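You operate a simulated robot arm through the tools that you are given. There is no shell and no other tool.

You are at the controls of a simulated robot arm. One attempt, no reset.

JOB
Splice the film: close the gap, clamp it, tape it with the white strip and roll it flat.
Fine: roller back where it stood; both bars stay down. Set down upright: splice roller.

Only the result counts: the job must be done as asked and must still hold three seconds after the hand-in. Knocking over, shifting, dropping, spilling or breaking anything else fails it.

ROBOT AND FRAMES
A 7-joint arm with a two-finger gripper, fixed in place. Base frame: the origin is on the floor under the middle of its stand, x ahead of it, y to its left, z up; the work surface is at about z = 890. Lengths are in mm, angles in rad, forces in N, time in s.
With the tool pointing down near the work surface it reaches from about 340 to 720 mm from the base axis. Its first joint turns from -1.152 to 1.152 rad. Payload 2.45 kg.
Tool frame: the origin (TCP) lies between the finger pads and is the grasp point; the fingertips stand 26 mm ahead of it; z points along the fingers, y is the line along which they close. The gripper opens to 96 mm; its body begins 69 mm behind the TCP.
Orientation is that of the tool frame in the base frame, as a unit quaternion [x, y, z, w]. With the fingers straight down and closing along the base's y, the tool's x points along the base's -x, its y along +y and its z along -z.

CONTROLS
- The arm moves only by the tool move_arm. Its arguments are lists of equal length, an entry for each row: "jaw": the closure in counts, from 0 (fully open) to 255 (shut); "linear": the shift along the tool's x, y, z in units of 50 mm (1.0 is 50 mm), a list of three; "rotation": the turn, a rotation vector about the tool's x, y, z in units of 5 degrees (1.0 is 5 degrees), a list of three. In form: {"jaw": [jaw, ...], "linear": [[x, y, z], ...], "rotation": [[wx, wy, wz], ...]}. A call has 1 to 20 rows; each row shifts and turns the commanded pose from where the row before left it, along the tool's axes as they then stand. A call with a number of a shift or a turn outside -1 to 1 is refused whole. A row lasts 0.2 s, in which the tool goes at most 50 mm and 0.15 rad; a call with a longer step from one row to the next is refused whole, and so is a gripper value outside its range. Where a pose cannot be reached the arm comes as near as it can. A force on the tool above 40 N (or 10 N above the force at the start of the call, whichever is more), or a blocked arm, ends the call early, and 0.2 s more pass. Each finger travels about 50 mm/s and halts on what it meets, pressing with about 42 N; the grip force reading is that of the motor and also rises with nothing between the fingers. The clock runs only during rows and for 0.2 s after the last one: add rows that do not move to give the fingers time. It gives the time, the measured TCP pose, the force on the tool (base axes), the opening and the grip force at its end, in the units of the frame above (readings bear some noise), with the torque about the TCP (base axes, N m) and any sound that the robot's microphone picked up.
- Cameras (640 x 400 px; columns grow to the right, rows downward): "scene" is fixed at [164.6, -393, 1424.9]; the picture's right is [0.76, -0.65, 0.00], its down [-0.38, -0.44, -0.81] and it looks along [0.53, 0.62, -0.58] (base axes); focal length 282 px, centre (320, 200). "wrist" rides on the gripper at [82, 3, -98] in the tool frame; the picture's right is [-0.04, 1.00, 0.00], its down [-0.73, -0.03, -0.68] and it looks along [-0.68, -0.03, 0.73] (tool axes); focal length 256 px, centre (320, 200). There is no depth. A picture from a camera that has moved, and an enlarged one, comes with that camera's place and axes in the base frame and with its lens.
- snapshot(camera): a new picture of that camera. The clock stands still meanwhile.
- zoom(camera, box): a new picture of the part [left, top, right, bottom] of that camera's present view, enlarged. The clock stands still meanwhile.
- hand_in(): hands the job in; it is judged then, once.

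Nothing tells you positions but the pictures and the camera data. Unless the task says otherwise, let go and move clear before handing in.

The tools are called as name(argument=value, ...) on one line, values as JSON. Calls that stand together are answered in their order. move_arm: Moves the arm, as the interface text tells. Its arguments: {"type":"object","properties":{"jaw":{"type":"array","items":{"type":"number"}},"linear":{"type":"array","items":{"type":"array","items":{"type":"number"}}},"rotation":{"type":"array","items":{"type":"array","items":{"type":"number"}}}},"required":["jaw","linear","rotation"]} The other tools are called the same way: snapshot (camera) takes a picture; zoom (camera, box) takes an enlarged picture of a part of a camera's view; hand_in () hands the job in.

At the start:

```text
time_s: 0.0
ee_pos: [414.2, 167.2, 1249.0]
tcp_rot: [0.0, 1.0, 0.0, 0.0]
wrist_force: [-0.5, -1.0, 0.3]
ft_torque: [-0.01, 0.02, 0.0]
gripper_width: 95.9
finger_force: 0.1
```

scene: 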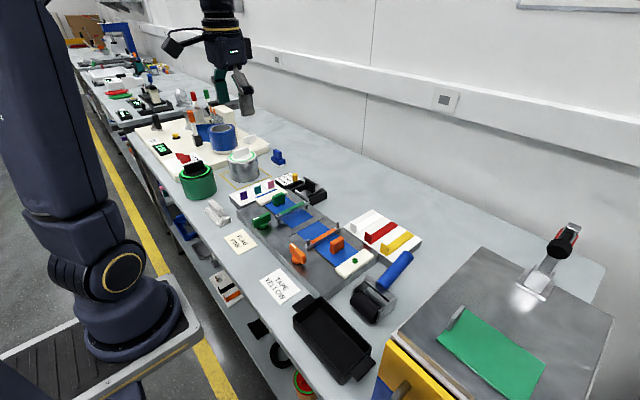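
wrist: 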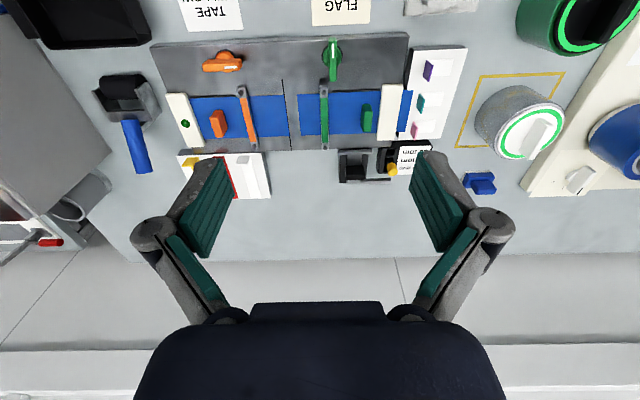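

I see a splicing bench with a blue film in two halves, orange and green clamps, tape strips (white, red, yellow) and a blue-handled roller. I'll look closer before moving.

zoom(camera="scene", box=[220, 160, 440, 300])

zoom(camera="wrist", box=[80, 0, 300, 200])

zoom(camera="wrist", box=[260, 0, 480, 200])

zoom(camera="scene", box=[320, 200, 440, 330])

```text
2.86 times, centred on (330, 230) of scene
camera zoom: at [164.6, -393.0, 1424.9], right [0.76, -0.65, 0.0], down [-0.38, -0.44, -0.81], along [0.53, 0.62, -0.58], focal length 806 px, centre (291, 114)
```

zoom: 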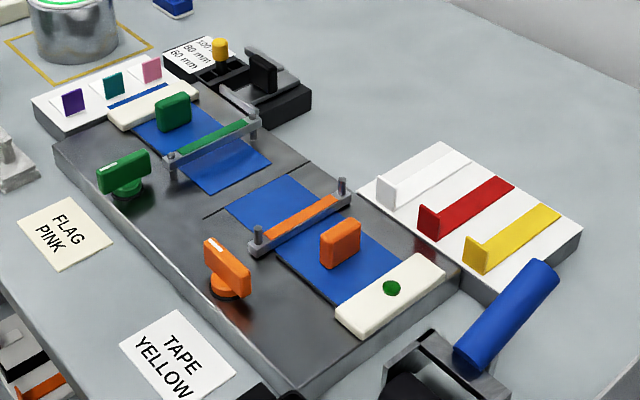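

```text
2.00 times, centred on (190, 100) of wrist
camera zoom: at [331.2, 170.5, 1347.7], right [0.04, 1.0, 0.0], down [0.73, -0.03, 0.68], along [0.68, -0.03, -0.73], focal length 512 px, centre (580, 400)
```

zoom: 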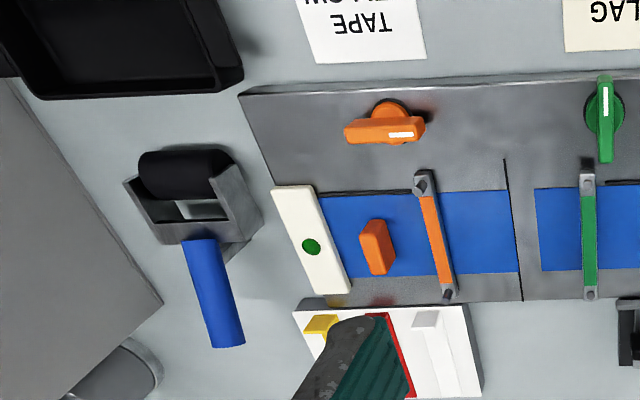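

```text
2.00 times, centred on (370, 100) of wrist
camera zoom: at [331.2, 170.5, 1347.7], right [0.04, 1.0, 0.0], down [0.73, -0.03, 0.68], along [0.68, -0.03, -0.73], focal length 512 px, centre (220, 400)
```

zoom: 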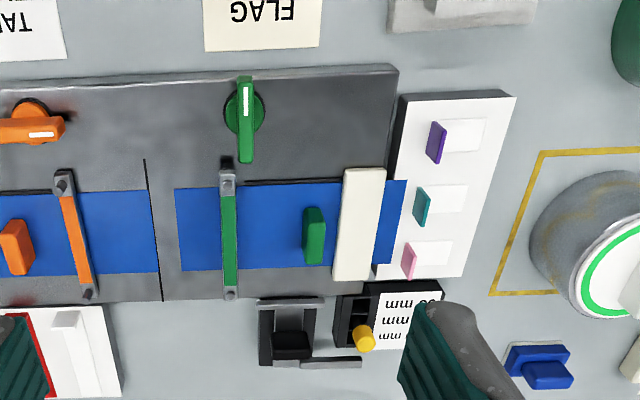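

```text
3.08 times, centred on (380, 265) of scene
camera zoom: at [164.6, -393.0, 1424.9], right [0.76, -0.65, 0.0], down [-0.38, -0.44, -0.81], along [0.53, 0.62, -0.58], focal length 868 px, centre (135, 0)
```

zoom: 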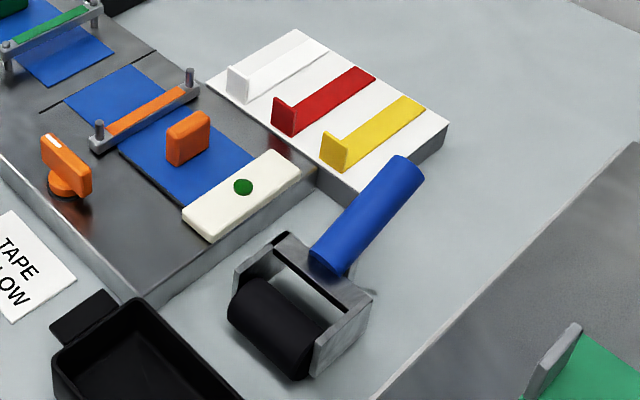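

The splicer block has its seam near y≈102, with the orange film half up to it and the green half about 18 mm short. I'll lower the wrist camera over the block to measure things.

move_arm(jaw=[0, 0, 0, 0, 0, 0], linear=[[0.09, -0.268, 0.756], [0.09, -0.268, 0.756], [0.09, -0.268, 0.756], [0.09, -0.268, 0.756], [0.09, -0.268, 0.756], [0, 0, 0]], rotation=[[0, 0, 0], [0, 0, 0], [0, 0, 0], [0, 0, 0], [0, 0, 0], [0, 0, 0]])

snapshot(camera="wrist")

snapshot(camera="scene")

```text
time_s: 1.4
ee_pos: [391.5, 100.0, 1060.5]
tcp_rot: [-0.001, 1.0, 0.0, 0.0]
wrist_force: [-0.3, 0.5, 0.4]
ft_torque: [-0.01, -0.04, 0.0]
gripper_width: 96.1
finger_force: 0.0
```

```text
taken
camera wrist: at [308.9, 103.7, 1158.9], right [0.04, 1.0, 0.0], down [0.73, -0.03, 0.68], along [0.68, -0.03, -0.73], focal length 256 px, centre (320, 200)
```

wrist: 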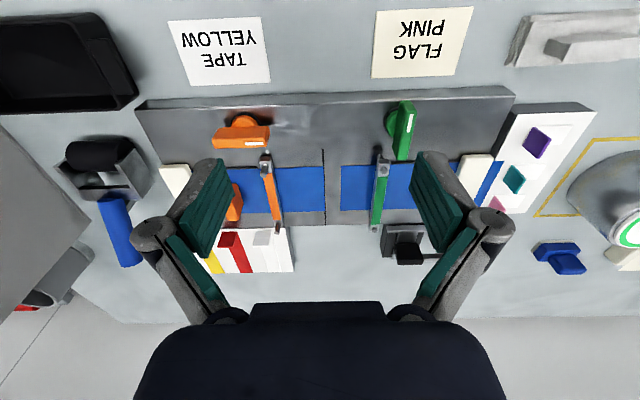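

```text
taken
```

scene: 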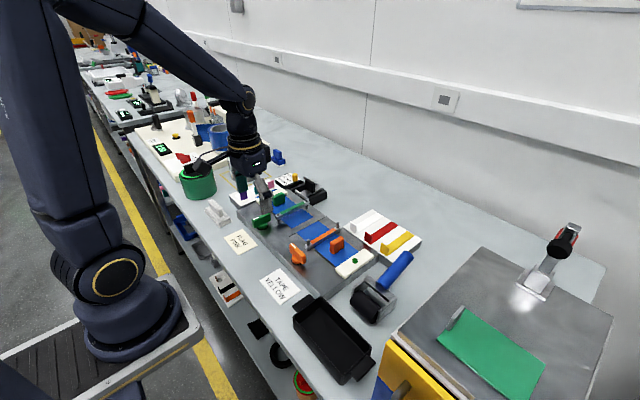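

zoom(camera="wrist", box=[190, 80, 310, 240])

zoom(camera="wrist", box=[300, 80, 440, 240])

zoom(camera="scene", box=[240, 190, 310, 240])

zoom(camera="scene", box=[280, 215, 360, 275])

```text
2.50 times, centred on (250, 160) of wrist
camera zoom: at [308.9, 103.7, 1158.9], right [0.04, 1.0, 0.0], down [0.73, -0.03, 0.68], along [0.68, -0.03, -0.73], focal length 640 px, centre (495, 300)
```

zoom: 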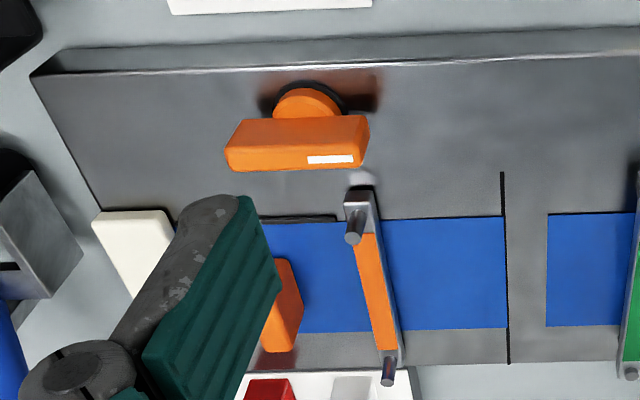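

```text
2.50 times, centred on (370, 160) of wrist
camera zoom: at [308.9, 103.7, 1158.9], right [0.04, 1.0, 0.0], down [0.73, -0.03, 0.68], along [0.68, -0.03, -0.73], focal length 640 px, centre (195, 300)
```

zoom: 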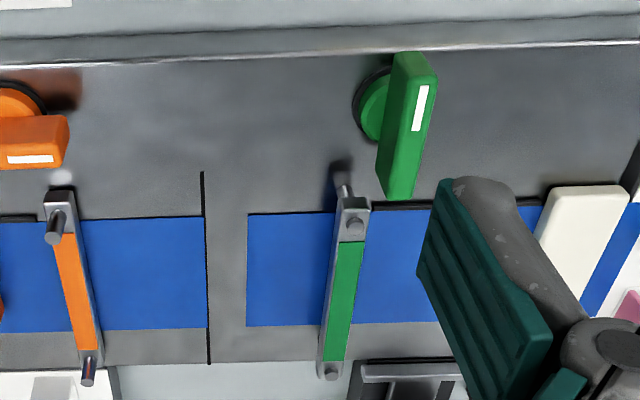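

```text
8.00 times, centred on (275, 215) of scene
camera zoom: at [164.6, -393.0, 1424.9], right [0.76, -0.65, 0.0], down [-0.38, -0.44, -0.81], along [0.53, 0.62, -0.58], focal length 2258 px, centre (680, 80)
```

zoom: 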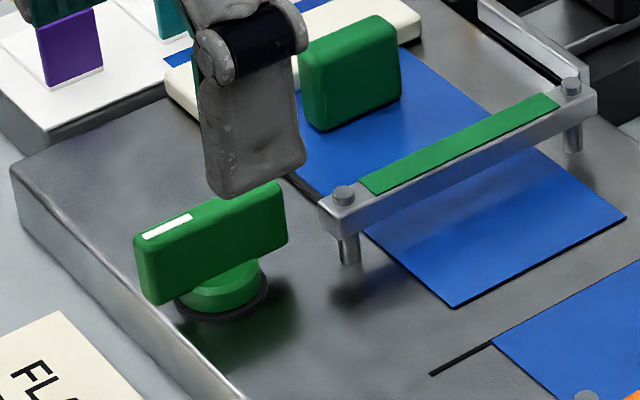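

```text
6.67 times, centred on (320, 245) of scene
camera zoom: at [164.6, -393.0, 1424.9], right [0.76, -0.65, 0.0], down [-0.38, -0.44, -0.81], along [0.53, 0.62, -0.58], focal length 1882 px, centre (320, -100)
```

zoom: 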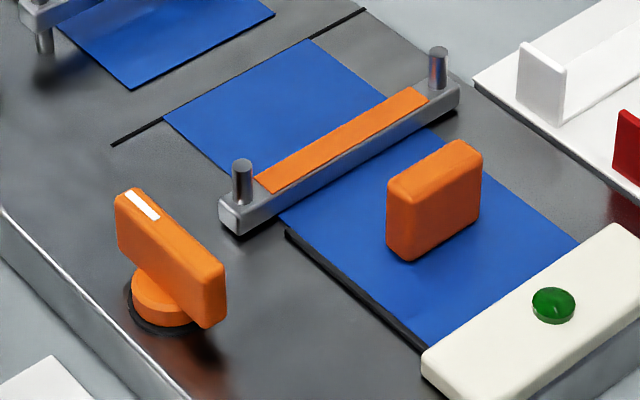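

The block's top works out at z≈890 with the seam at y≈100. The green film sits about 23 mm off and its bar is still raised, while the orange bar is already down. I'll look straight over the green tab and knob next.

move_arm(jaw=[0, 0, 0, 0, 0], linear=[[0, 0.7, 0], [0, 0.7, 0], [0, 0.7, 0], [0, 0.7, 0], [0, 0, 0]], rotation=[[0, 0, 0], [0, 0, 0], [0, 0, 0], [0, 0, 0], [0, 0, 0]])

snapshot(camera="wrist")

zoom(camera="wrist", box=[220, 80, 420, 240])

zoom(camera="scene", box=[240, 180, 320, 240])

```text
time_s: 2.6
ee_pos: [391.1, 240.9, 1060.4]
tcp_rot: [0.0, 1.0, 0.0, 0.0]
wrist_force: [-0.5, -1.3, -0.7]
ft_torque: [0.01, 0.0, 0.0]
gripper_width: 96.2
finger_force: 0.1
```

```text
taken
camera wrist: at [308.5, 243.3, 1158.2], right [0.04, 1.0, 0.0], down [0.73, -0.03, 0.68], along [0.68, -0.03, -0.73], focal length 256 px, centre (320, 200)
```

wrist: 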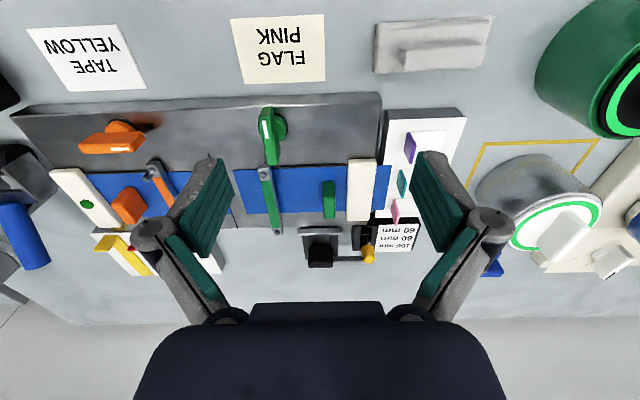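

```text
2.50 times, centred on (320, 160) of wrist
camera zoom: at [308.5, 243.3, 1158.2], right [0.04, 1.0, 0.0], down [0.73, -0.03, 0.68], along [0.68, -0.03, -0.73], focal length 640 px, centre (320, 300)
```

zoom: 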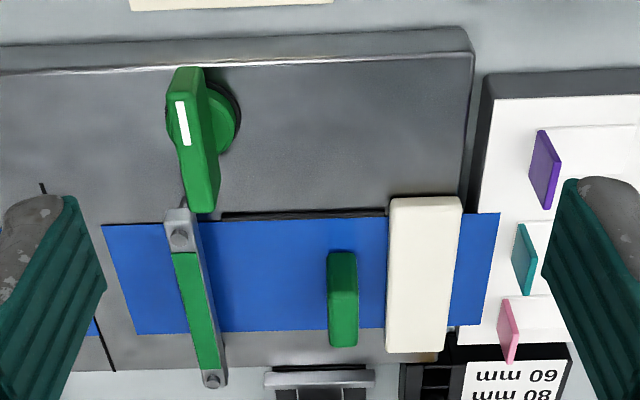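

```text
6.67 times, centred on (280, 210) of scene
camera zoom: at [164.6, -393.0, 1424.9], right [0.76, -0.65, 0.0], down [-0.38, -0.44, -0.81], along [0.53, 0.62, -0.58], focal length 1882 px, centre (587, 133)
```

zoom: 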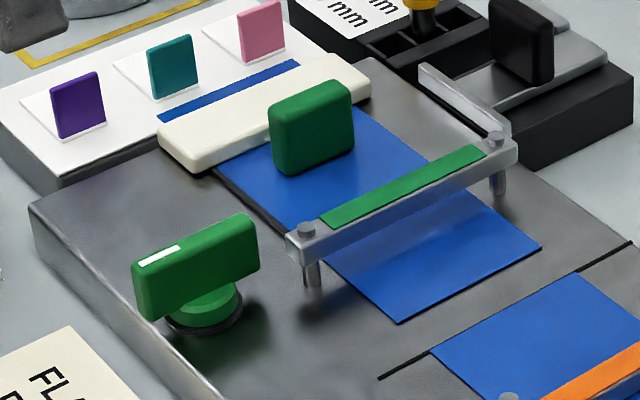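

The green tab stands at about (540, 246) with its top at z≈931, and the knob pivots near (439, 185). I'll go above the tab with the jaws partly closed and check alignment.

move_arm(jaw=[140, 140, 140, 140, 140, 140], linear=[[-0.745, 0.02, 0.3], [-0.745, 0.02, 0.3], [-0.745, 0.02, 0.3], [-0.745, 0.02, 0.3], [0, 0, 0.5], [0, 0, 0]], rotation=[[0, 0, 0], [0, 0, 0], [0, 0, 0], [0, 0, 0], [0, 0, 0], [0, 0, 0]])

snapshot(camera="wrist")

zoom(camera="scene", box=[240, 160, 340, 235])

```text
time_s: 4.0
ee_pos: [538.7, 242.9, 975.8]
tcp_rot: [0.0, 1.0, 0.0, -0.001]
wrist_force: [-1.3, 0.1, 0.0]
ft_torque: [0.03, 0.03, -0.02]
gripper_width: 43.2
finger_force: 0.0
```

```text
taken
camera wrist: at [456.5, 247.1, 1073.2], right [0.04, 1.0, 0.0], down [0.73, -0.03, 0.68], along [0.68, -0.03, -0.73], focal length 256 px, centre (320, 200)
```

wrist: 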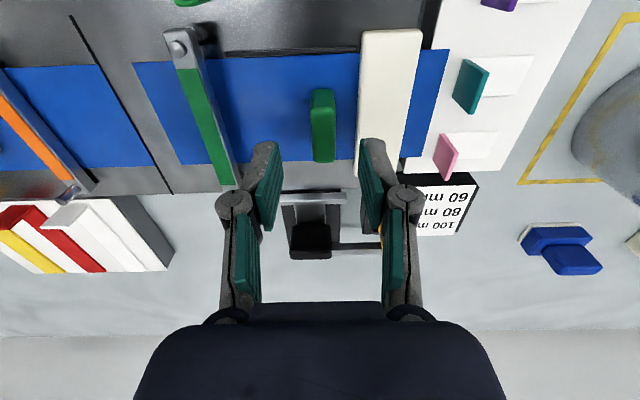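

```text
5.33 times, centred on (290, 198) of scene
camera zoom: at [164.6, -393.0, 1424.9], right [0.76, -0.65, 0.0], down [-0.38, -0.44, -0.81], along [0.53, 0.62, -0.58], focal length 1505 px, centre (480, 213)
```

zoom: 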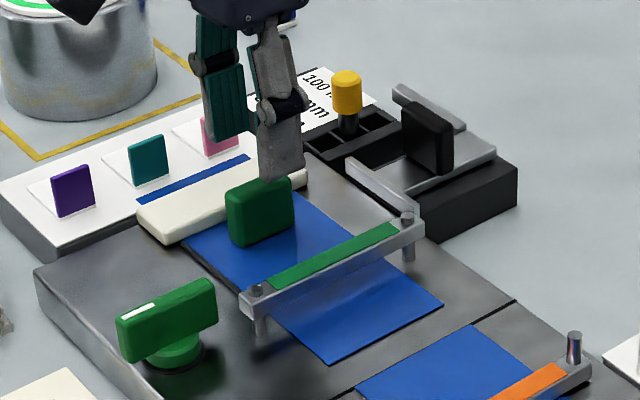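

The tab is lined up between the fingers at about (538, 245.6). I'll lower to z≈934 and close on it.

move_arm(jaw=[140, 140, 140, 140], linear=[[0, 0.05, 0.3], [0, 0, 0.3], [0, 0, 0.23], [0, 0, 0]], rotation=[[0, 0, 0], [0, 0, 0], [0, 0, 0], [0, 0, 0]])

snapshot(camera="wrist")

zoom(camera="scene", box=[240, 160, 340, 235])

```text
time_s: 5.0
ee_pos: [539.9, 246.3, 933.1]
tcp_rot: [0.0, 1.0, -0.001, 0.0]
wrist_force: [-1.1, -0.8, -1.0]
ft_torque: [-0.01, 0.02, 0.0]
gripper_width: 43.3
finger_force: 0.0
```

```text
taken
camera wrist: at [457.7, 249.8, 1031.7], right [0.04, 1.0, 0.0], down [0.73, -0.03, 0.68], along [0.68, -0.03, -0.73], focal length 256 px, centre (320, 200)
```

wrist: 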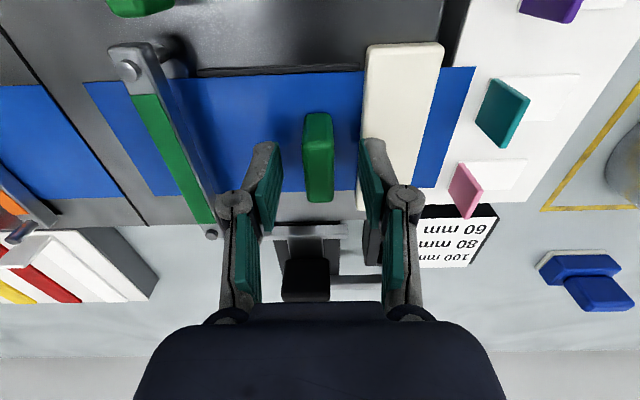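

```text
5.33 times, centred on (290, 198) of scene
camera zoom: at [164.6, -393.0, 1424.9], right [0.76, -0.65, 0.0], down [-0.38, -0.44, -0.81], along [0.53, 0.62, -0.58], focal length 1505 px, centre (480, 213)
```

zoom: 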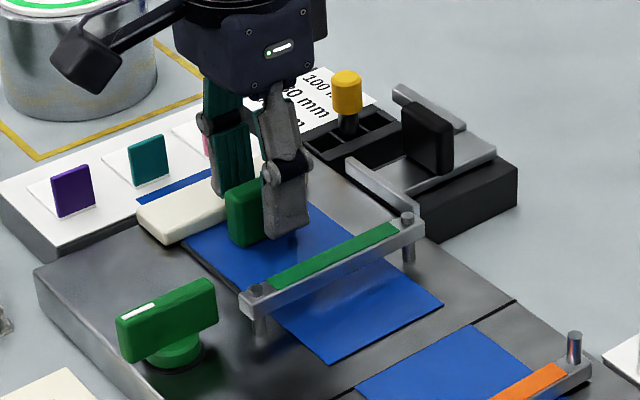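

Fingers straddle the green tab with clearance. Now closing on it.

move_arm(jaw=[180, 210, 235, 245, 245], linear=[[0.06, 0, 0], [0, 0, 0], [0, 0, 0], [0, 0, 0], [0, 0, 0]], rotation=[[0, 0, 0], [0, 0, 0], [0, 0, 0], [0, 0, 0], [0, 0, 0]])

```text
time_s: 6.2
ee_pos: [537.8, 245.7, 932.9]
tcp_rot: [-0.001, 1.0, 0.0, 0.001]
wrist_force: [-0.8, 0.4, -2.7]
ft_torque: [0.0, -0.08, -0.05]
gripper_width: 15.4
finger_force: 41.2
```

The tab is gripped (15 mm wide). I'll slide the film about 19 mm toward the seam in small steps and check.

move_arm(jaw=[245, 245, 245, 245, 245, 245], linear=[[0, -0.08, 0], [0, -0.08, 0], [0, -0.08, 0], [0, -0.08, 0], [0, -0.06, 0], [0, 0, 0]], rotation=[[0, 0, 0], [0, 0, 0], [0, 0, 0], [0, 0, 0], [0, 0, 0], [0, 0, 0]])

snapshot(camera="wrist")

zoom(camera="scene", box=[270, 190, 340, 240])

```text
time_s: 7.6
ee_pos: [536.0, 226.4, 933.5]
tcp_rot: [-0.001, 1.0, 0.001, -0.001]
wrist_force: [-1.2, 0.3, -11.8]
ft_torque: [0.08, -0.46, -0.06]
gripper_width: 15.4
finger_force: 41.1
```

```text
taken
camera wrist: at [454.4, 230.8, 1031.8], right [0.04, 1.0, 0.0], down [0.73, -0.03, 0.68], along [0.68, -0.03, -0.73], focal length 256 px, centre (320, 200)
```

wrist: 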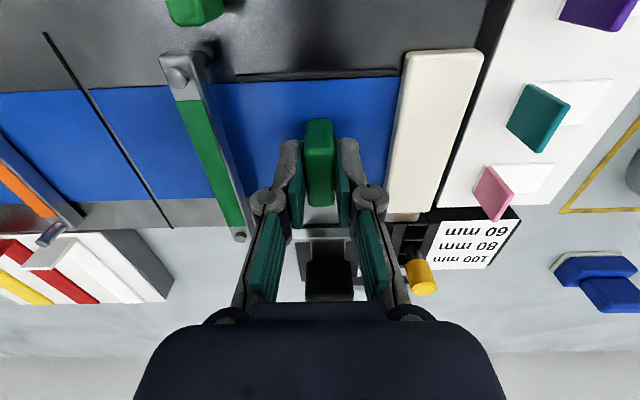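

```text
8.00 times, centred on (305, 215) of scene
camera zoom: at [164.8, -392.9, 1424.9], right [0.76, -0.65, 0.0], down [-0.38, -0.44, -0.81], along [0.53, 0.62, -0.58], focal length 2258 px, centre (440, 80)
```

zoom: 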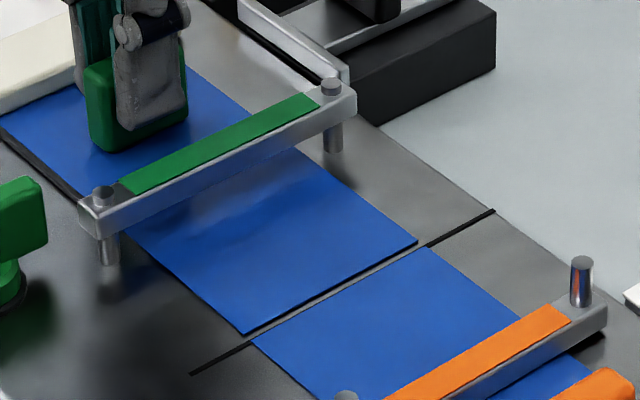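

The gap is nearly closed with a sliver left. I'll zoom in to measure it.

zoom(camera="wrist", box=[60, 60, 200, 230])

zoom(camera="scene", box=[290, 212, 330, 240])

```text
2.35 times, centred on (130, 145) of wrist
camera zoom: at [454.4, 230.8, 1031.8], right [0.04, 1.0, 0.0], down [0.73, -0.03, 0.68], along [0.68, -0.03, -0.73], focal length 602 px, centre (767, 329)
```

zoom: 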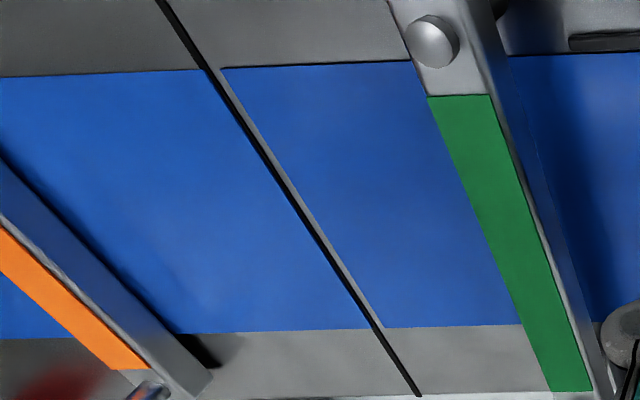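

```text
14.29 times, centred on (310, 226) of scene
camera zoom: at [164.8, -392.9, 1424.9], right [0.76, -0.65, 0.0], down [-0.38, -0.44, -0.81], along [0.53, 0.62, -0.58], focal length 4032 px, centre (463, -171)
```

zoom: 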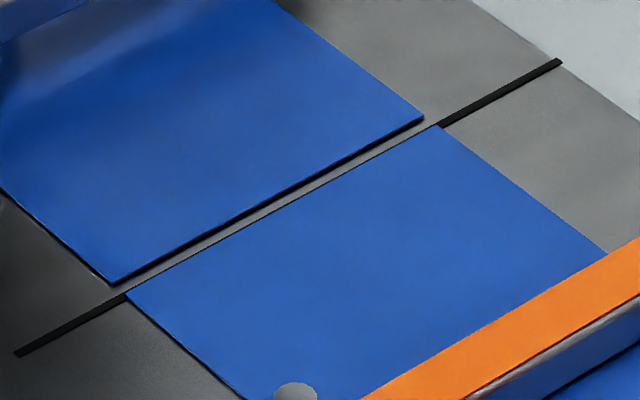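

About 4.3 mm remains. I'll move 3 mm more, then creep.

move_arm(jaw=[245, 245, 245, 245], linear=[[0, -0.02, 0], [0, -0.02, 0], [0, -0.02, 0], [0, 0, 0]], rotation=[[0, 0, 0], [0, 0, 0], [0, 0, 0], [0, 0, 0]])

zoom(camera="wrist", box=[60, 60, 200, 230])

zoom(camera="scene", box=[290, 212, 330, 240])

```text
time_s: 8.6
ee_pos: [537.0, 223.6, 933.4]
tcp_rot: [0.0, 1.0, 0.0, -0.001]
wrist_force: [-3.6, 0.6, -9.4]
ft_torque: [0.05, -0.45, 0.0]
gripper_width: 15.5
finger_force: 41.6
```

```text
2.35 times, centred on (130, 145) of wrist
camera zoom: at [454.5, 228.2, 1031.9], right [0.04, 1.0, 0.0], down [0.73, -0.03, 0.68], along [0.68, -0.03, -0.73], focal length 602 px, centre (767, 329)
```

zoom: 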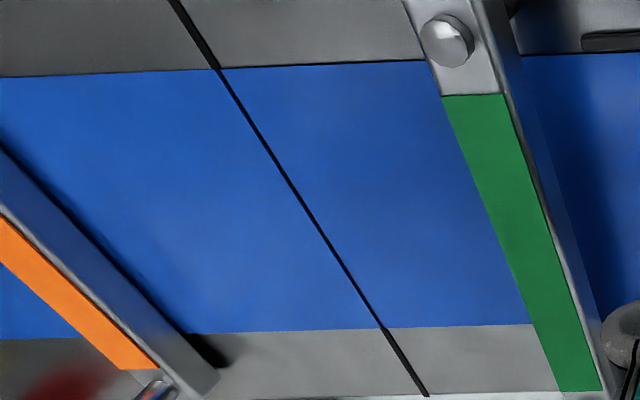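

```text
14.29 times, centred on (310, 226) of scene
camera zoom: at [164.7, -392.9, 1424.9], right [0.76, -0.65, 0.0], down [-0.38, -0.44, -0.81], along [0.53, 0.62, -0.58], focal length 4032 px, centre (463, -171)
```

zoom: 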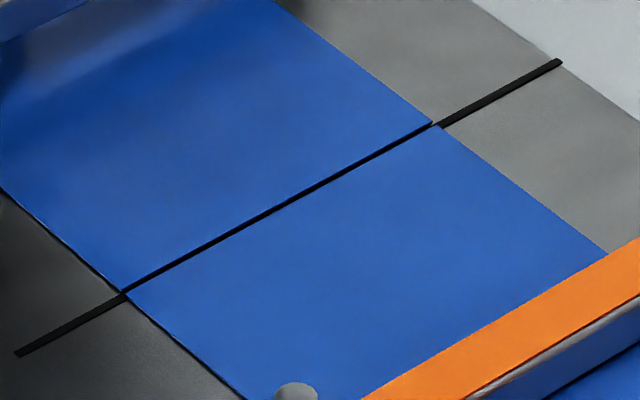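

Around 1.3 mm remains. Creeping on 0.5 mm at a time, watching the y force.

move_arm(jaw=[245, 245, 245], linear=[[0, -0.01, 0], [0, -0.01, 0], [0, 0, 0]], rotation=[[0, 0, 0], [0, 0, 0], [0, 0, 0]])

zoom(camera="wrist", box=[80, 70, 160, 160])

zoom(camera="scene", box=[292, 218, 324, 240])

```text
time_s: 9.4
ee_pos: [536.8, 224.0, 934.3]
tcp_rot: [-0.001, 1.0, 0.0, -0.001]
wrist_force: [-7.2, 0.5, -4.2]
ft_torque: [0.05, 0.3, -0.02]
gripper_width: 15.2
finger_force: 41.3
```

```text
4.44 times, centred on (120, 115) of wrist
camera zoom: at [454.5, 227.0, 1031.9], right [0.04, 1.0, 0.0], down [0.73, -0.03, 0.68], along [0.68, -0.03, -0.73], focal length 1138 px, centre (1209, 578)
```

zoom: 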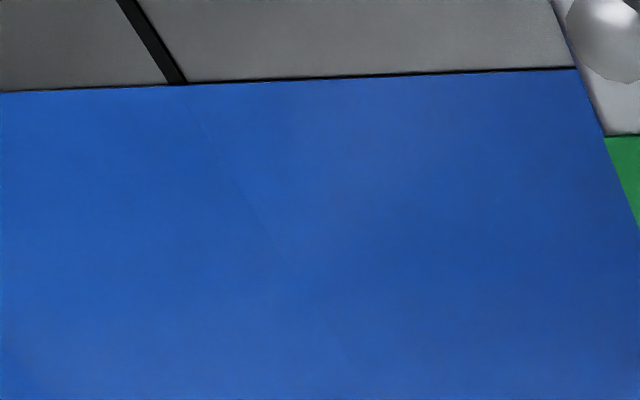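

```text
16.00 times, centred on (308, 229) of scene
camera zoom: at [164.5, -392.9, 1424.9], right [0.76, -0.65, 0.0], down [-0.38, -0.44, -0.81], along [0.53, 0.62, -0.58], focal length 4516 px, centre (512, -264)
```

zoom: 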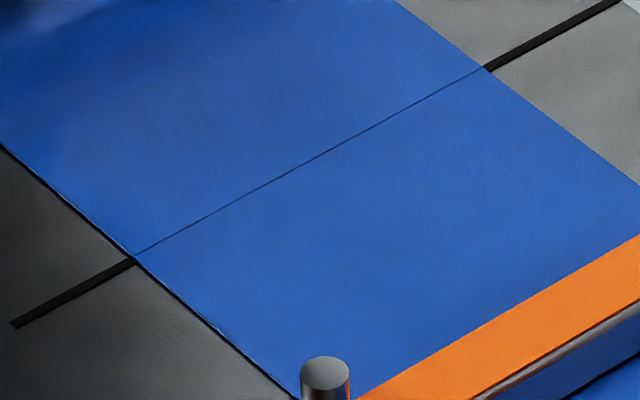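

The film edges now meet with only a hairline. I'll release gently, rise, and check that the film stayed.

move_arm(jaw=[225, 200, 170, 150, 150, 150, 150], linear=[[0, 0, 0], [0, 0, 0], [0, 0, 0], [0, 0, 0], [0, 0, -0.6], [0, 0, -0.8], [0, 0, 0]], rotation=[[0, 0, 0], [0, 0, 0], [0, 0, 0], [0, 0, 0], [0, 0, 0], [0, 0, 0], [0, 0, 0]])

zoom(camera="scene", box=[292, 218, 324, 240])

snapshot(camera="wrist")

```text
time_s: 11.0
ee_pos: [537.4, 223.6, 1003.4]
tcp_rot: [-0.002, 1.0, 0.0, 0.001]
wrist_force: [0.6, -0.1, -1.2]
ft_torque: [0.0, -0.01, 0.0]
gripper_width: 39.6
finger_force: 0.0
```

```text
16.00 times, centred on (308, 229) of scene
camera zoom: at [164.6, -393.0, 1424.9], right [0.76, -0.65, 0.0], down [-0.38, -0.44, -0.81], along [0.53, 0.62, -0.58], focal length 4516 px, centre (512, -264)
```

zoom: 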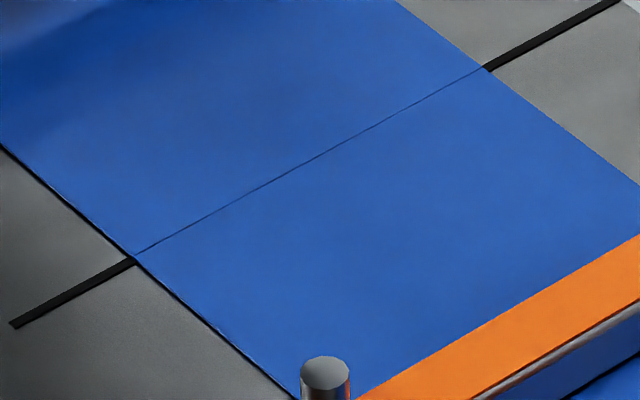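

```text
taken
camera wrist: at [454.7, 226.9, 1102.6], right [0.04, 1.0, 0.0], down [0.73, -0.03, 0.68], along [0.68, -0.03, -0.73], focal length 256 px, centre (320, 200)
```

wrist: 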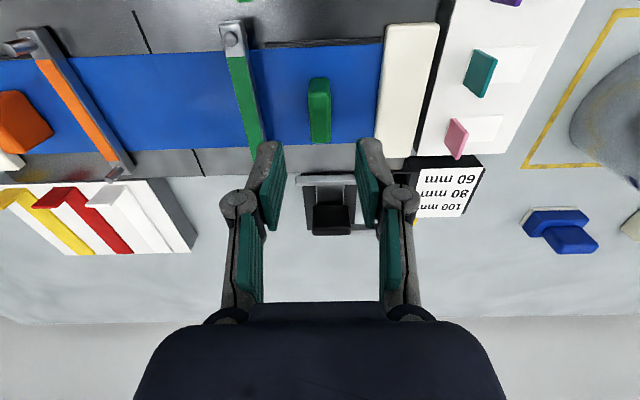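

The film stays closed after release. Next is the green knob: I'll position above it to verify its centre.

move_arm(jaw=[150, 150, 150, 150], linear=[[0.653, -0.257, 0], [0.653, -0.257, 0], [0.653, -0.257, 0.3], [0, 0, 0]], rotation=[[0, 0, 0], [0, 0, 0], [0, 0, 0], [0, 0, 0]])

snapshot(camera="wrist")

zoom(camera="scene", box=[225, 180, 305, 240])

```text
time_s: 12.0
ee_pos: [438.1, 184.9, 988.8]
tcp_rot: [0.0, 1.0, 0.0, -0.001]
wrist_force: [0.6, 0.2, 0.4]
ft_torque: [0.02, -0.01, -0.01]
gripper_width: 39.6
finger_force: 0.0
```

```text
taken
camera wrist: at [355.6, 188.5, 1086.9], right [0.04, 1.0, 0.0], down [0.73, -0.03, 0.68], along [0.68, -0.03, -0.73], focal length 256 px, centre (320, 200)
```

wrist: 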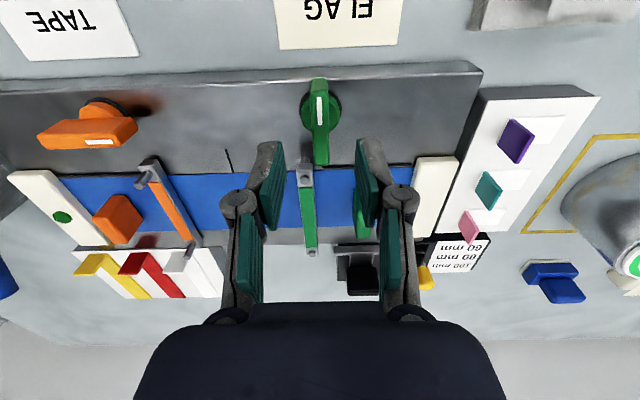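

```text
6.67 times, centred on (265, 210) of scene
camera zoom: at [164.6, -393.0, 1424.9], right [0.76, -0.65, 0.0], down [-0.38, -0.44, -0.81], along [0.53, 0.62, -0.58], focal length 1882 px, centre (687, 133)
```

zoom: 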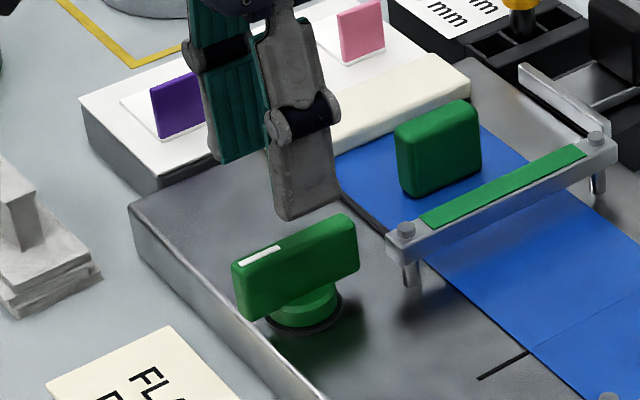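

The knob pivots at about (440, 185). I'll descend and grip its handle at the centre.

move_arm(jaw=[150, 150, 150, 150, 190, 220, 245, 245, 245], linear=[[-0.03, 0, 0.4], [0, 0, 0.4], [0, 0, 0.3], [0, 0, 0], [0, 0, 0], [0, 0, 0], [0, 0, 0], [0, 0, 0], [0, 0, 0]], rotation=[[0, 0, 0], [0, 0, 0], [0, 0, 0], [0, 0, 0], [0, 0, 0], [0, 0, 0], [0, 0, 0], [0, 0, 0], [0, 0, 0]])

zoom(camera="scene", box=[225, 180, 305, 240])

```text
time_s: 14.0
ee_pos: [441.1, 185.1, 931.9]
tcp_rot: [-0.001, 1.0, 0.0, 0.001]
wrist_force: [-0.4, 5.1, -6.5]
ft_torque: [0.14, -0.33, -0.04]
gripper_width: 12.0
finger_force: 39.0
```

```text
6.67 times, centred on (265, 210) of scene
camera zoom: at [164.7, -392.8, 1425.0], right [0.76, -0.65, 0.0], down [-0.38, -0.44, -0.81], along [0.53, 0.62, -0.58], focal length 1882 px, centre (687, 133)
```

zoom: 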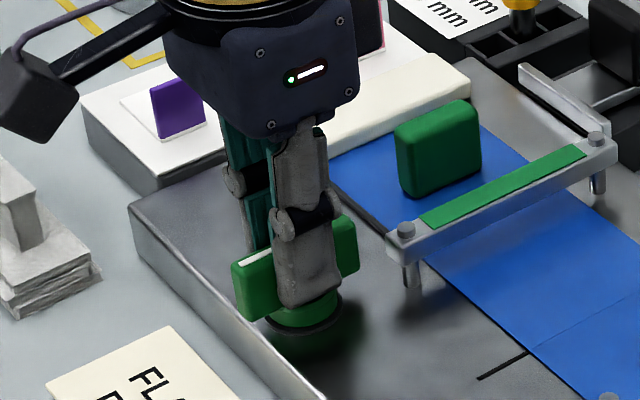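

The handle is gripped (12 mm). I'll try a small 15° turn in the direction that carries the mark toward +y, as on the orange knob, watching the torque.

move_arm(jaw=[245, 245, 245, 245], linear=[[0, 0, 0], [0, 0, 0], [0, 0, 0], [0, 0, 0]], rotation=[[0, 0, 1], [0, 0, 1], [0, 0, 1], [0, 0, 0]])

zoom(camera="scene", box=[225, 180, 305, 240])

```text
time_s: 15.0
ee_pos: [441.2, 186.0, 933.6]
tcp_rot: [0.131, 0.991, 0.001, 0.0]
wrist_force: [-0.5, 8.6, -19.3]
ft_torque: [0.02, -0.7, 0.02]
gripper_width: 11.8
finger_force: 39.0
```

```text
6.67 times, centred on (265, 210) of scene
camera zoom: at [164.8, -392.6, 1425.0], right [0.76, -0.65, 0.0], down [-0.38, -0.44, -0.81], along [0.53, 0.62, -0.58], focal length 1882 px, centre (687, 133)
```

zoom: 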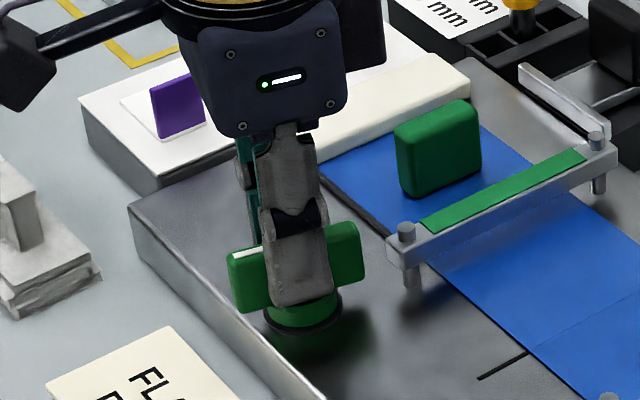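

The knob turns freely and the green bar has begun to drop. I'll continue the turn.

move_arm(jaw=[245, 245, 245, 245, 245, 245], linear=[[0, 0.01, 0.02], [0, 0.01, 0], [0, 0, 0], [0, 0, 0], [0, 0, 0], [0, 0, 0]], rotation=[[0, 0, 1], [0, 0, 1], [0, 0, 1], [0, 0, 1], [0, 0, 1], [0, 0, 0]])

zoom(camera="scene", box=[225, 180, 305, 240])

```text
time_s: 16.4
ee_pos: [441.2, 186.9, 932.1]
tcp_rot: [0.342, 0.94, 0.0, 0.0]
wrist_force: [-9.3, 3.1, 17.3]
ft_torque: [0.24, 0.42, -0.02]
gripper_width: 11.9
finger_force: 38.9
```

```text
6.67 times, centred on (265, 210) of scene
camera zoom: at [164.2, -393.0, 1425.0], right [0.76, -0.65, 0.0], down [-0.38, -0.44, -0.82], along [0.53, 0.62, -0.58], focal length 1882 px, centre (687, 133)
```

zoom: 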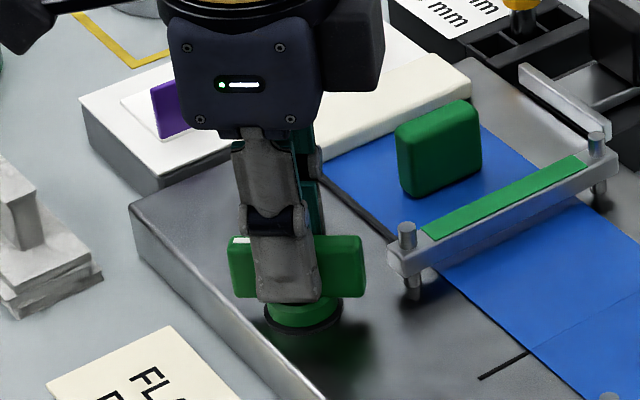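

The bar is dropping steadily. I'll ease the height by 0.5 mm and keep turning.

move_arm(jaw=[245, 245, 245, 245, 245, 245], linear=[[0, 0, -0.01], [0, 0, 0], [0, 0, 0], [0, 0, 0], [0, 0, 0], [0, 0, 0]], rotation=[[0, 0, 1], [0, 0, 1], [0, 0, 1], [0, 0, 1], [0, 0, 1], [0, 0, 0]])

zoom(camera="scene", box=[225, 180, 305, 240])

```text
time_s: 17.8
ee_pos: [441.3, 185.9, 933.8]
tcp_rot: [0.537, 0.843, 0.001, 0.001]
wrist_force: [-3.5, 10.2, 12.1]
ft_torque: [-0.37, -0.2, 0.0]
gripper_width: 12.0
finger_force: 38.6
```

```text
6.67 times, centred on (265, 210) of scene
camera zoom: at [164.3, -392.8, 1425.0], right [0.76, -0.65, 0.0], down [-0.38, -0.44, -0.81], along [0.53, 0.62, -0.58], focal length 1882 px, centre (687, 133)
```

zoom: 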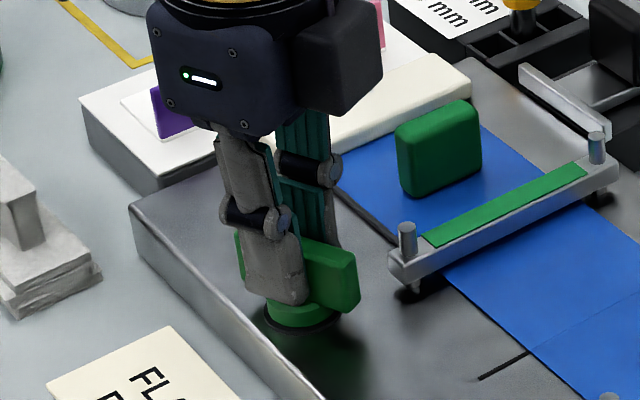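

At 65° the bar is nearly down; continuing to 90°.

move_arm(jaw=[245, 245, 245, 245, 245, 245], linear=[[0, 0, 0], [0, 0, 0], [0, 0, 0], [0, 0, 0], [0, 0, 0], [0, 0, 0]], rotation=[[0, 0, 1], [0, 0, 1], [0, 0, 1], [0, 0, 1], [0, 0, 1], [0, 0, 0]])

zoom(camera="scene", box=[225, 180, 305, 240])

zoom(camera="scene", box=[265, 190, 365, 265])

```text
time_s: 19.2
ee_pos: [441.6, 186.9, 934.0]
tcp_rot: [0.707, 0.707, 0.001, 0.0]
wrist_force: [9.5, 16.9, -1.3]
ft_torque: [-0.04, -0.3, 0.04]
gripper_width: 11.5
finger_force: 38.8
```

```text
6.67 times, centred on (265, 210) of scene
camera zoom: at [164.9, -392.5, 1425.0], right [0.76, -0.65, 0.0], down [-0.38, -0.44, -0.81], along [0.53, 0.62, -0.58], focal length 1882 px, centre (687, 133)
```

zoom: 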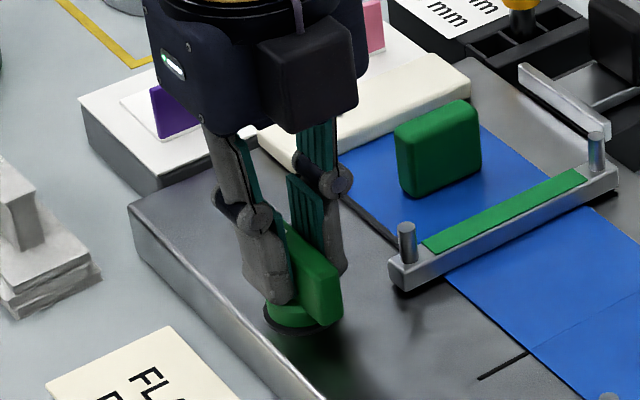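

```text
5.33 times, centred on (315, 228) of scene
camera zoom: at [164.9, -392.5, 1425.0], right [0.76, -0.65, 0.0], down [-0.38, -0.44, -0.81], along [0.53, 0.62, -0.58], focal length 1505 px, centre (347, 53)
```

zoom: 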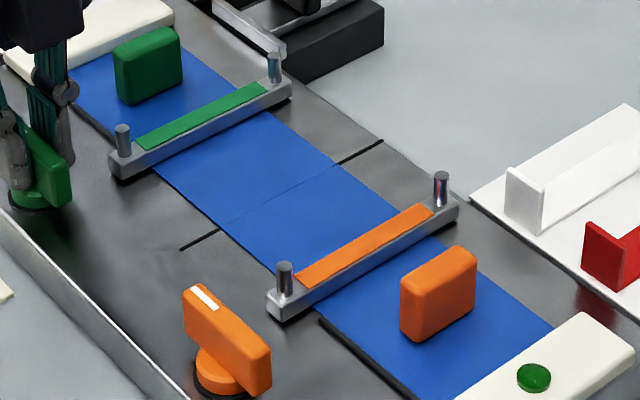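

The green bar looks fully down at 90°. I'll nudge 3° further to feel for the stop.

move_arm(jaw=[245, 245], linear=[[0, 0, 0], [0, 0, 0]], rotation=[[0, 0, 0.6], [0, 0, 0]])

zoom(camera="scene", box=[225, 180, 305, 240])

```text
time_s: 19.8
ee_pos: [441.5, 185.7, 933.3]
tcp_rot: [0.725, 0.689, 0.001, 0.001]
wrist_force: [12.9, 15.9, -3.7]
ft_torque: [0.14, -0.31, 1.1]
gripper_width: 12.6
finger_force: 39.2
```

```text
6.67 times, centred on (265, 210) of scene
camera zoom: at [165.0, -392.5, 1425.0], right [0.76, -0.65, 0.0], down [-0.38, -0.44, -0.81], along [0.53, 0.62, -0.58], focal length 1882 px, centre (687, 133)
```

zoom: 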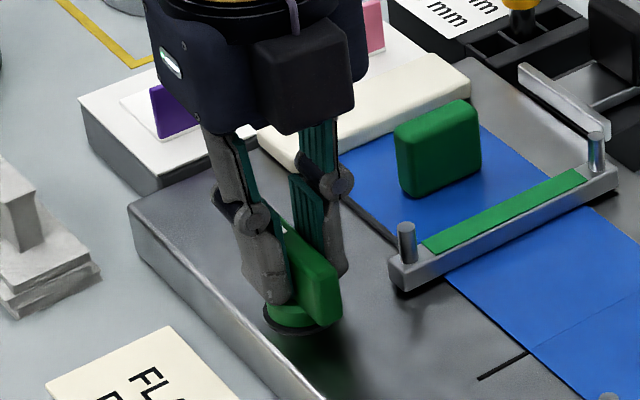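

The torque jump to 1.1 N·m shows the stop at 90°. I'll back off to relax, open slightly and lift away.

move_arm(jaw=[245, 225, 195, 195, 195, 195, 195, 195], linear=[[0, 0, 0], [0, 0, 0], [0, 0, 0], [0, 0, 0], [0, 0, -0.4], [0, 0, -0.8], [0, 0, -0.8], [0, 0, 0]], rotation=[[0, 0, -0.6], [0, 0, 0], [0, 0, 0], [0, 0, 0], [0, 0, 0], [0, 0, 0], [0, 0, 0], [0, 0, 0]])

zoom(camera="scene", box=[225, 180, 345, 270])

snapshot(camera="wrist")

```text
time_s: 21.6
ee_pos: [442.5, 185.5, 1034.1]
tcp_rot: [0.707, 0.707, 0.0, 0.0]
wrist_force: [0.1, -0.3, 0.1]
ft_torque: [-0.04, -0.01, 0.02]
gripper_width: 22.5
finger_force: 0.1
```

```text
4.44 times, centred on (285, 225) of scene
camera zoom: at [164.6, -393.0, 1424.9], right [0.76, -0.65, 0.0], down [-0.38, -0.44, -0.81], along [0.53, 0.62, -0.58], focal length 1254 px, centre (476, 89)
```

zoom: 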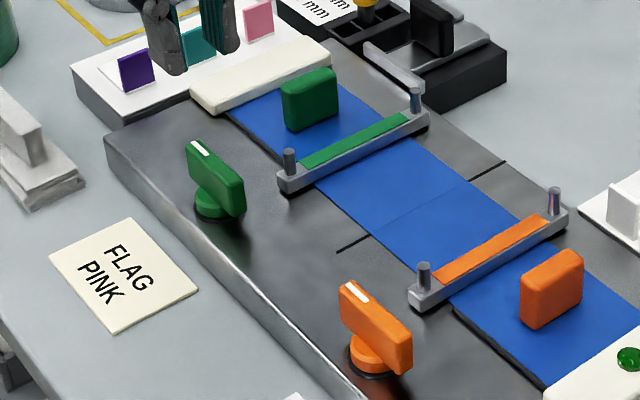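

```text
taken
camera wrist: at [443.8, 267.6, 1132.3], right [1.0, -0.04, 0.0], down [-0.03, -0.73, 0.68], along [-0.03, -0.68, -0.73], focal length 256 px, centre (320, 200)
```

wrist: 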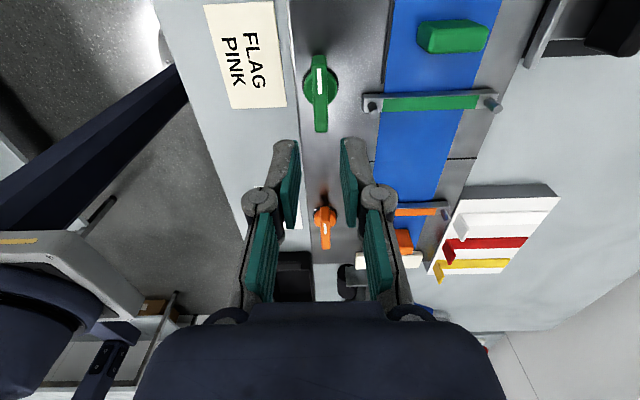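

Both bars are down and the film is clamped. Next is the white strip: I'll move over to look at the tape tray with the jaws turned to close along x.

move_arm(jaw=[195, 195, 195, 195, 195, 195], linear=[[-0.302, 0.79, -0.064], [-0.302, 0.79, -0.064], [-0.302, 0.79, -0.064], [-0.302, 0.79, -0.064], [-0.302, 0.79, -0.064], [0, 0, 0]], rotation=[[0, 0, 0], [0, 0, 0], [0, 0, 0], [0, 0, 0], [0, 0, 0], [0, 0, 0]])

snapshot(camera="wrist")

zoom(camera="scene", box=[335, 200, 435, 275])

```text
time_s: 23.0
ee_pos: [640.0, 109.6, 1049.5]
tcp_rot: [0.706, 0.708, 0.0, 0.0]
wrist_force: [0.2, 0.2, -0.3]
ft_torque: [0.01, 0.0, -0.04]
gripper_width: 22.4
finger_force: 0.1
```

```text
taken
camera wrist: at [641.3, 192.3, 1147.5], right [1.0, -0.04, 0.0], down [-0.03, -0.73, 0.68], along [-0.03, -0.68, -0.73], focal length 256 px, centre (320, 200)
```

wrist: 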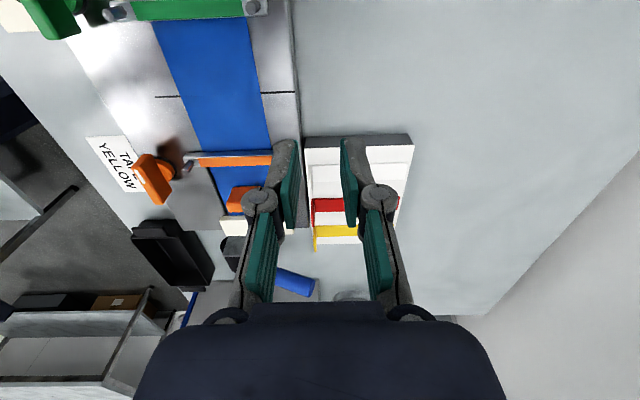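

```text
5.33 times, centred on (385, 238) of scene
camera zoom: at [164.6, -393.0, 1424.9], right [0.76, -0.65, 0.0], down [-0.38, -0.44, -0.81], along [0.53, 0.62, -0.58], focal length 1505 px, centre (-27, 0)
```

zoom: 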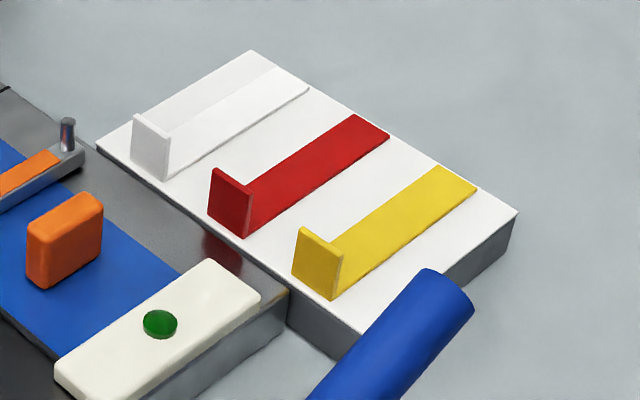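

The tray top works out at z≈886, with the white tab at about x=627, y from −10 to +15, top z≈919; the strip runs 120 mm in +x. I'll hover above the tab and check.

move_arm(jaw=[195, 195, 195, 195, 195], linear=[[-0.543, -0.065, 0.34], [-0.543, -0.065, 0.34], [-0.543, -0.065, 0.34], [-0.543, -0.065, 0.34], [0, 0, 0]], rotation=[[0, 0, 0], [0, 0, 0], [0, 0, 0], [0, 0, 0], [0, 0, 0]])

snapshot(camera="wrist")

zoom(camera="wrist", box=[230, 20, 430, 180])

zoom(camera="scene", box=[335, 190, 435, 265])

```text
time_s: 24.2
ee_pos: [626.0, 1.8, 981.6]
tcp_rot: [0.706, 0.708, -0.001, 0.0]
wrist_force: [0.1, 0.5, -0.2]
ft_torque: [-0.03, -0.01, 0.0]
gripper_width: 22.5
finger_force: 0.0
```

```text
taken
camera wrist: at [627.5, 83.6, 1079.0], right [1.0, -0.04, 0.0], down [-0.03, -0.73, 0.68], along [-0.03, -0.68, -0.73], focal length 256 px, centre (320, 200)
```

wrist: 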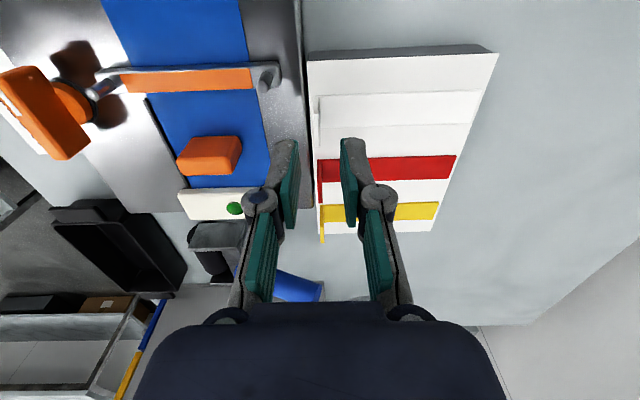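

```text
2.50 times, centred on (330, 100) of wrist
camera zoom: at [627.5, 83.6, 1079.0], right [1.0, -0.04, 0.0], down [-0.03, -0.73, 0.68], along [-0.03, -0.68, -0.73], focal length 640 px, centre (295, 450)
```

zoom: 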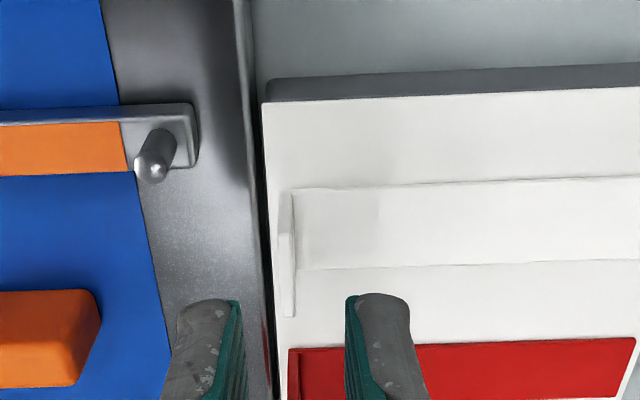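

```text
5.33 times, centred on (385, 228) of scene
camera zoom: at [164.6, -393.0, 1424.9], right [0.76, -0.65, 0.0], down [-0.38, -0.44, -0.81], along [0.53, 0.62, -0.58], focal length 1505 px, centre (-27, 53)
```

zoom: 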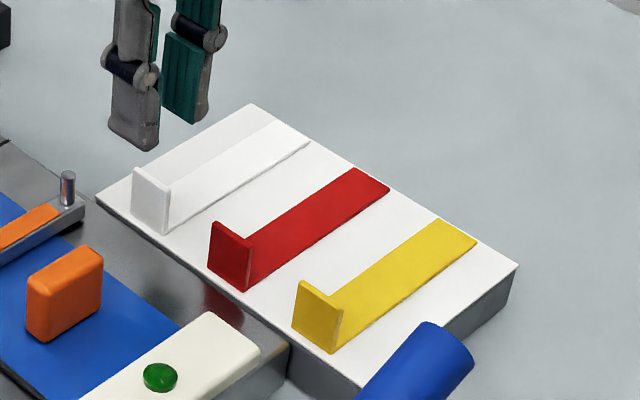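

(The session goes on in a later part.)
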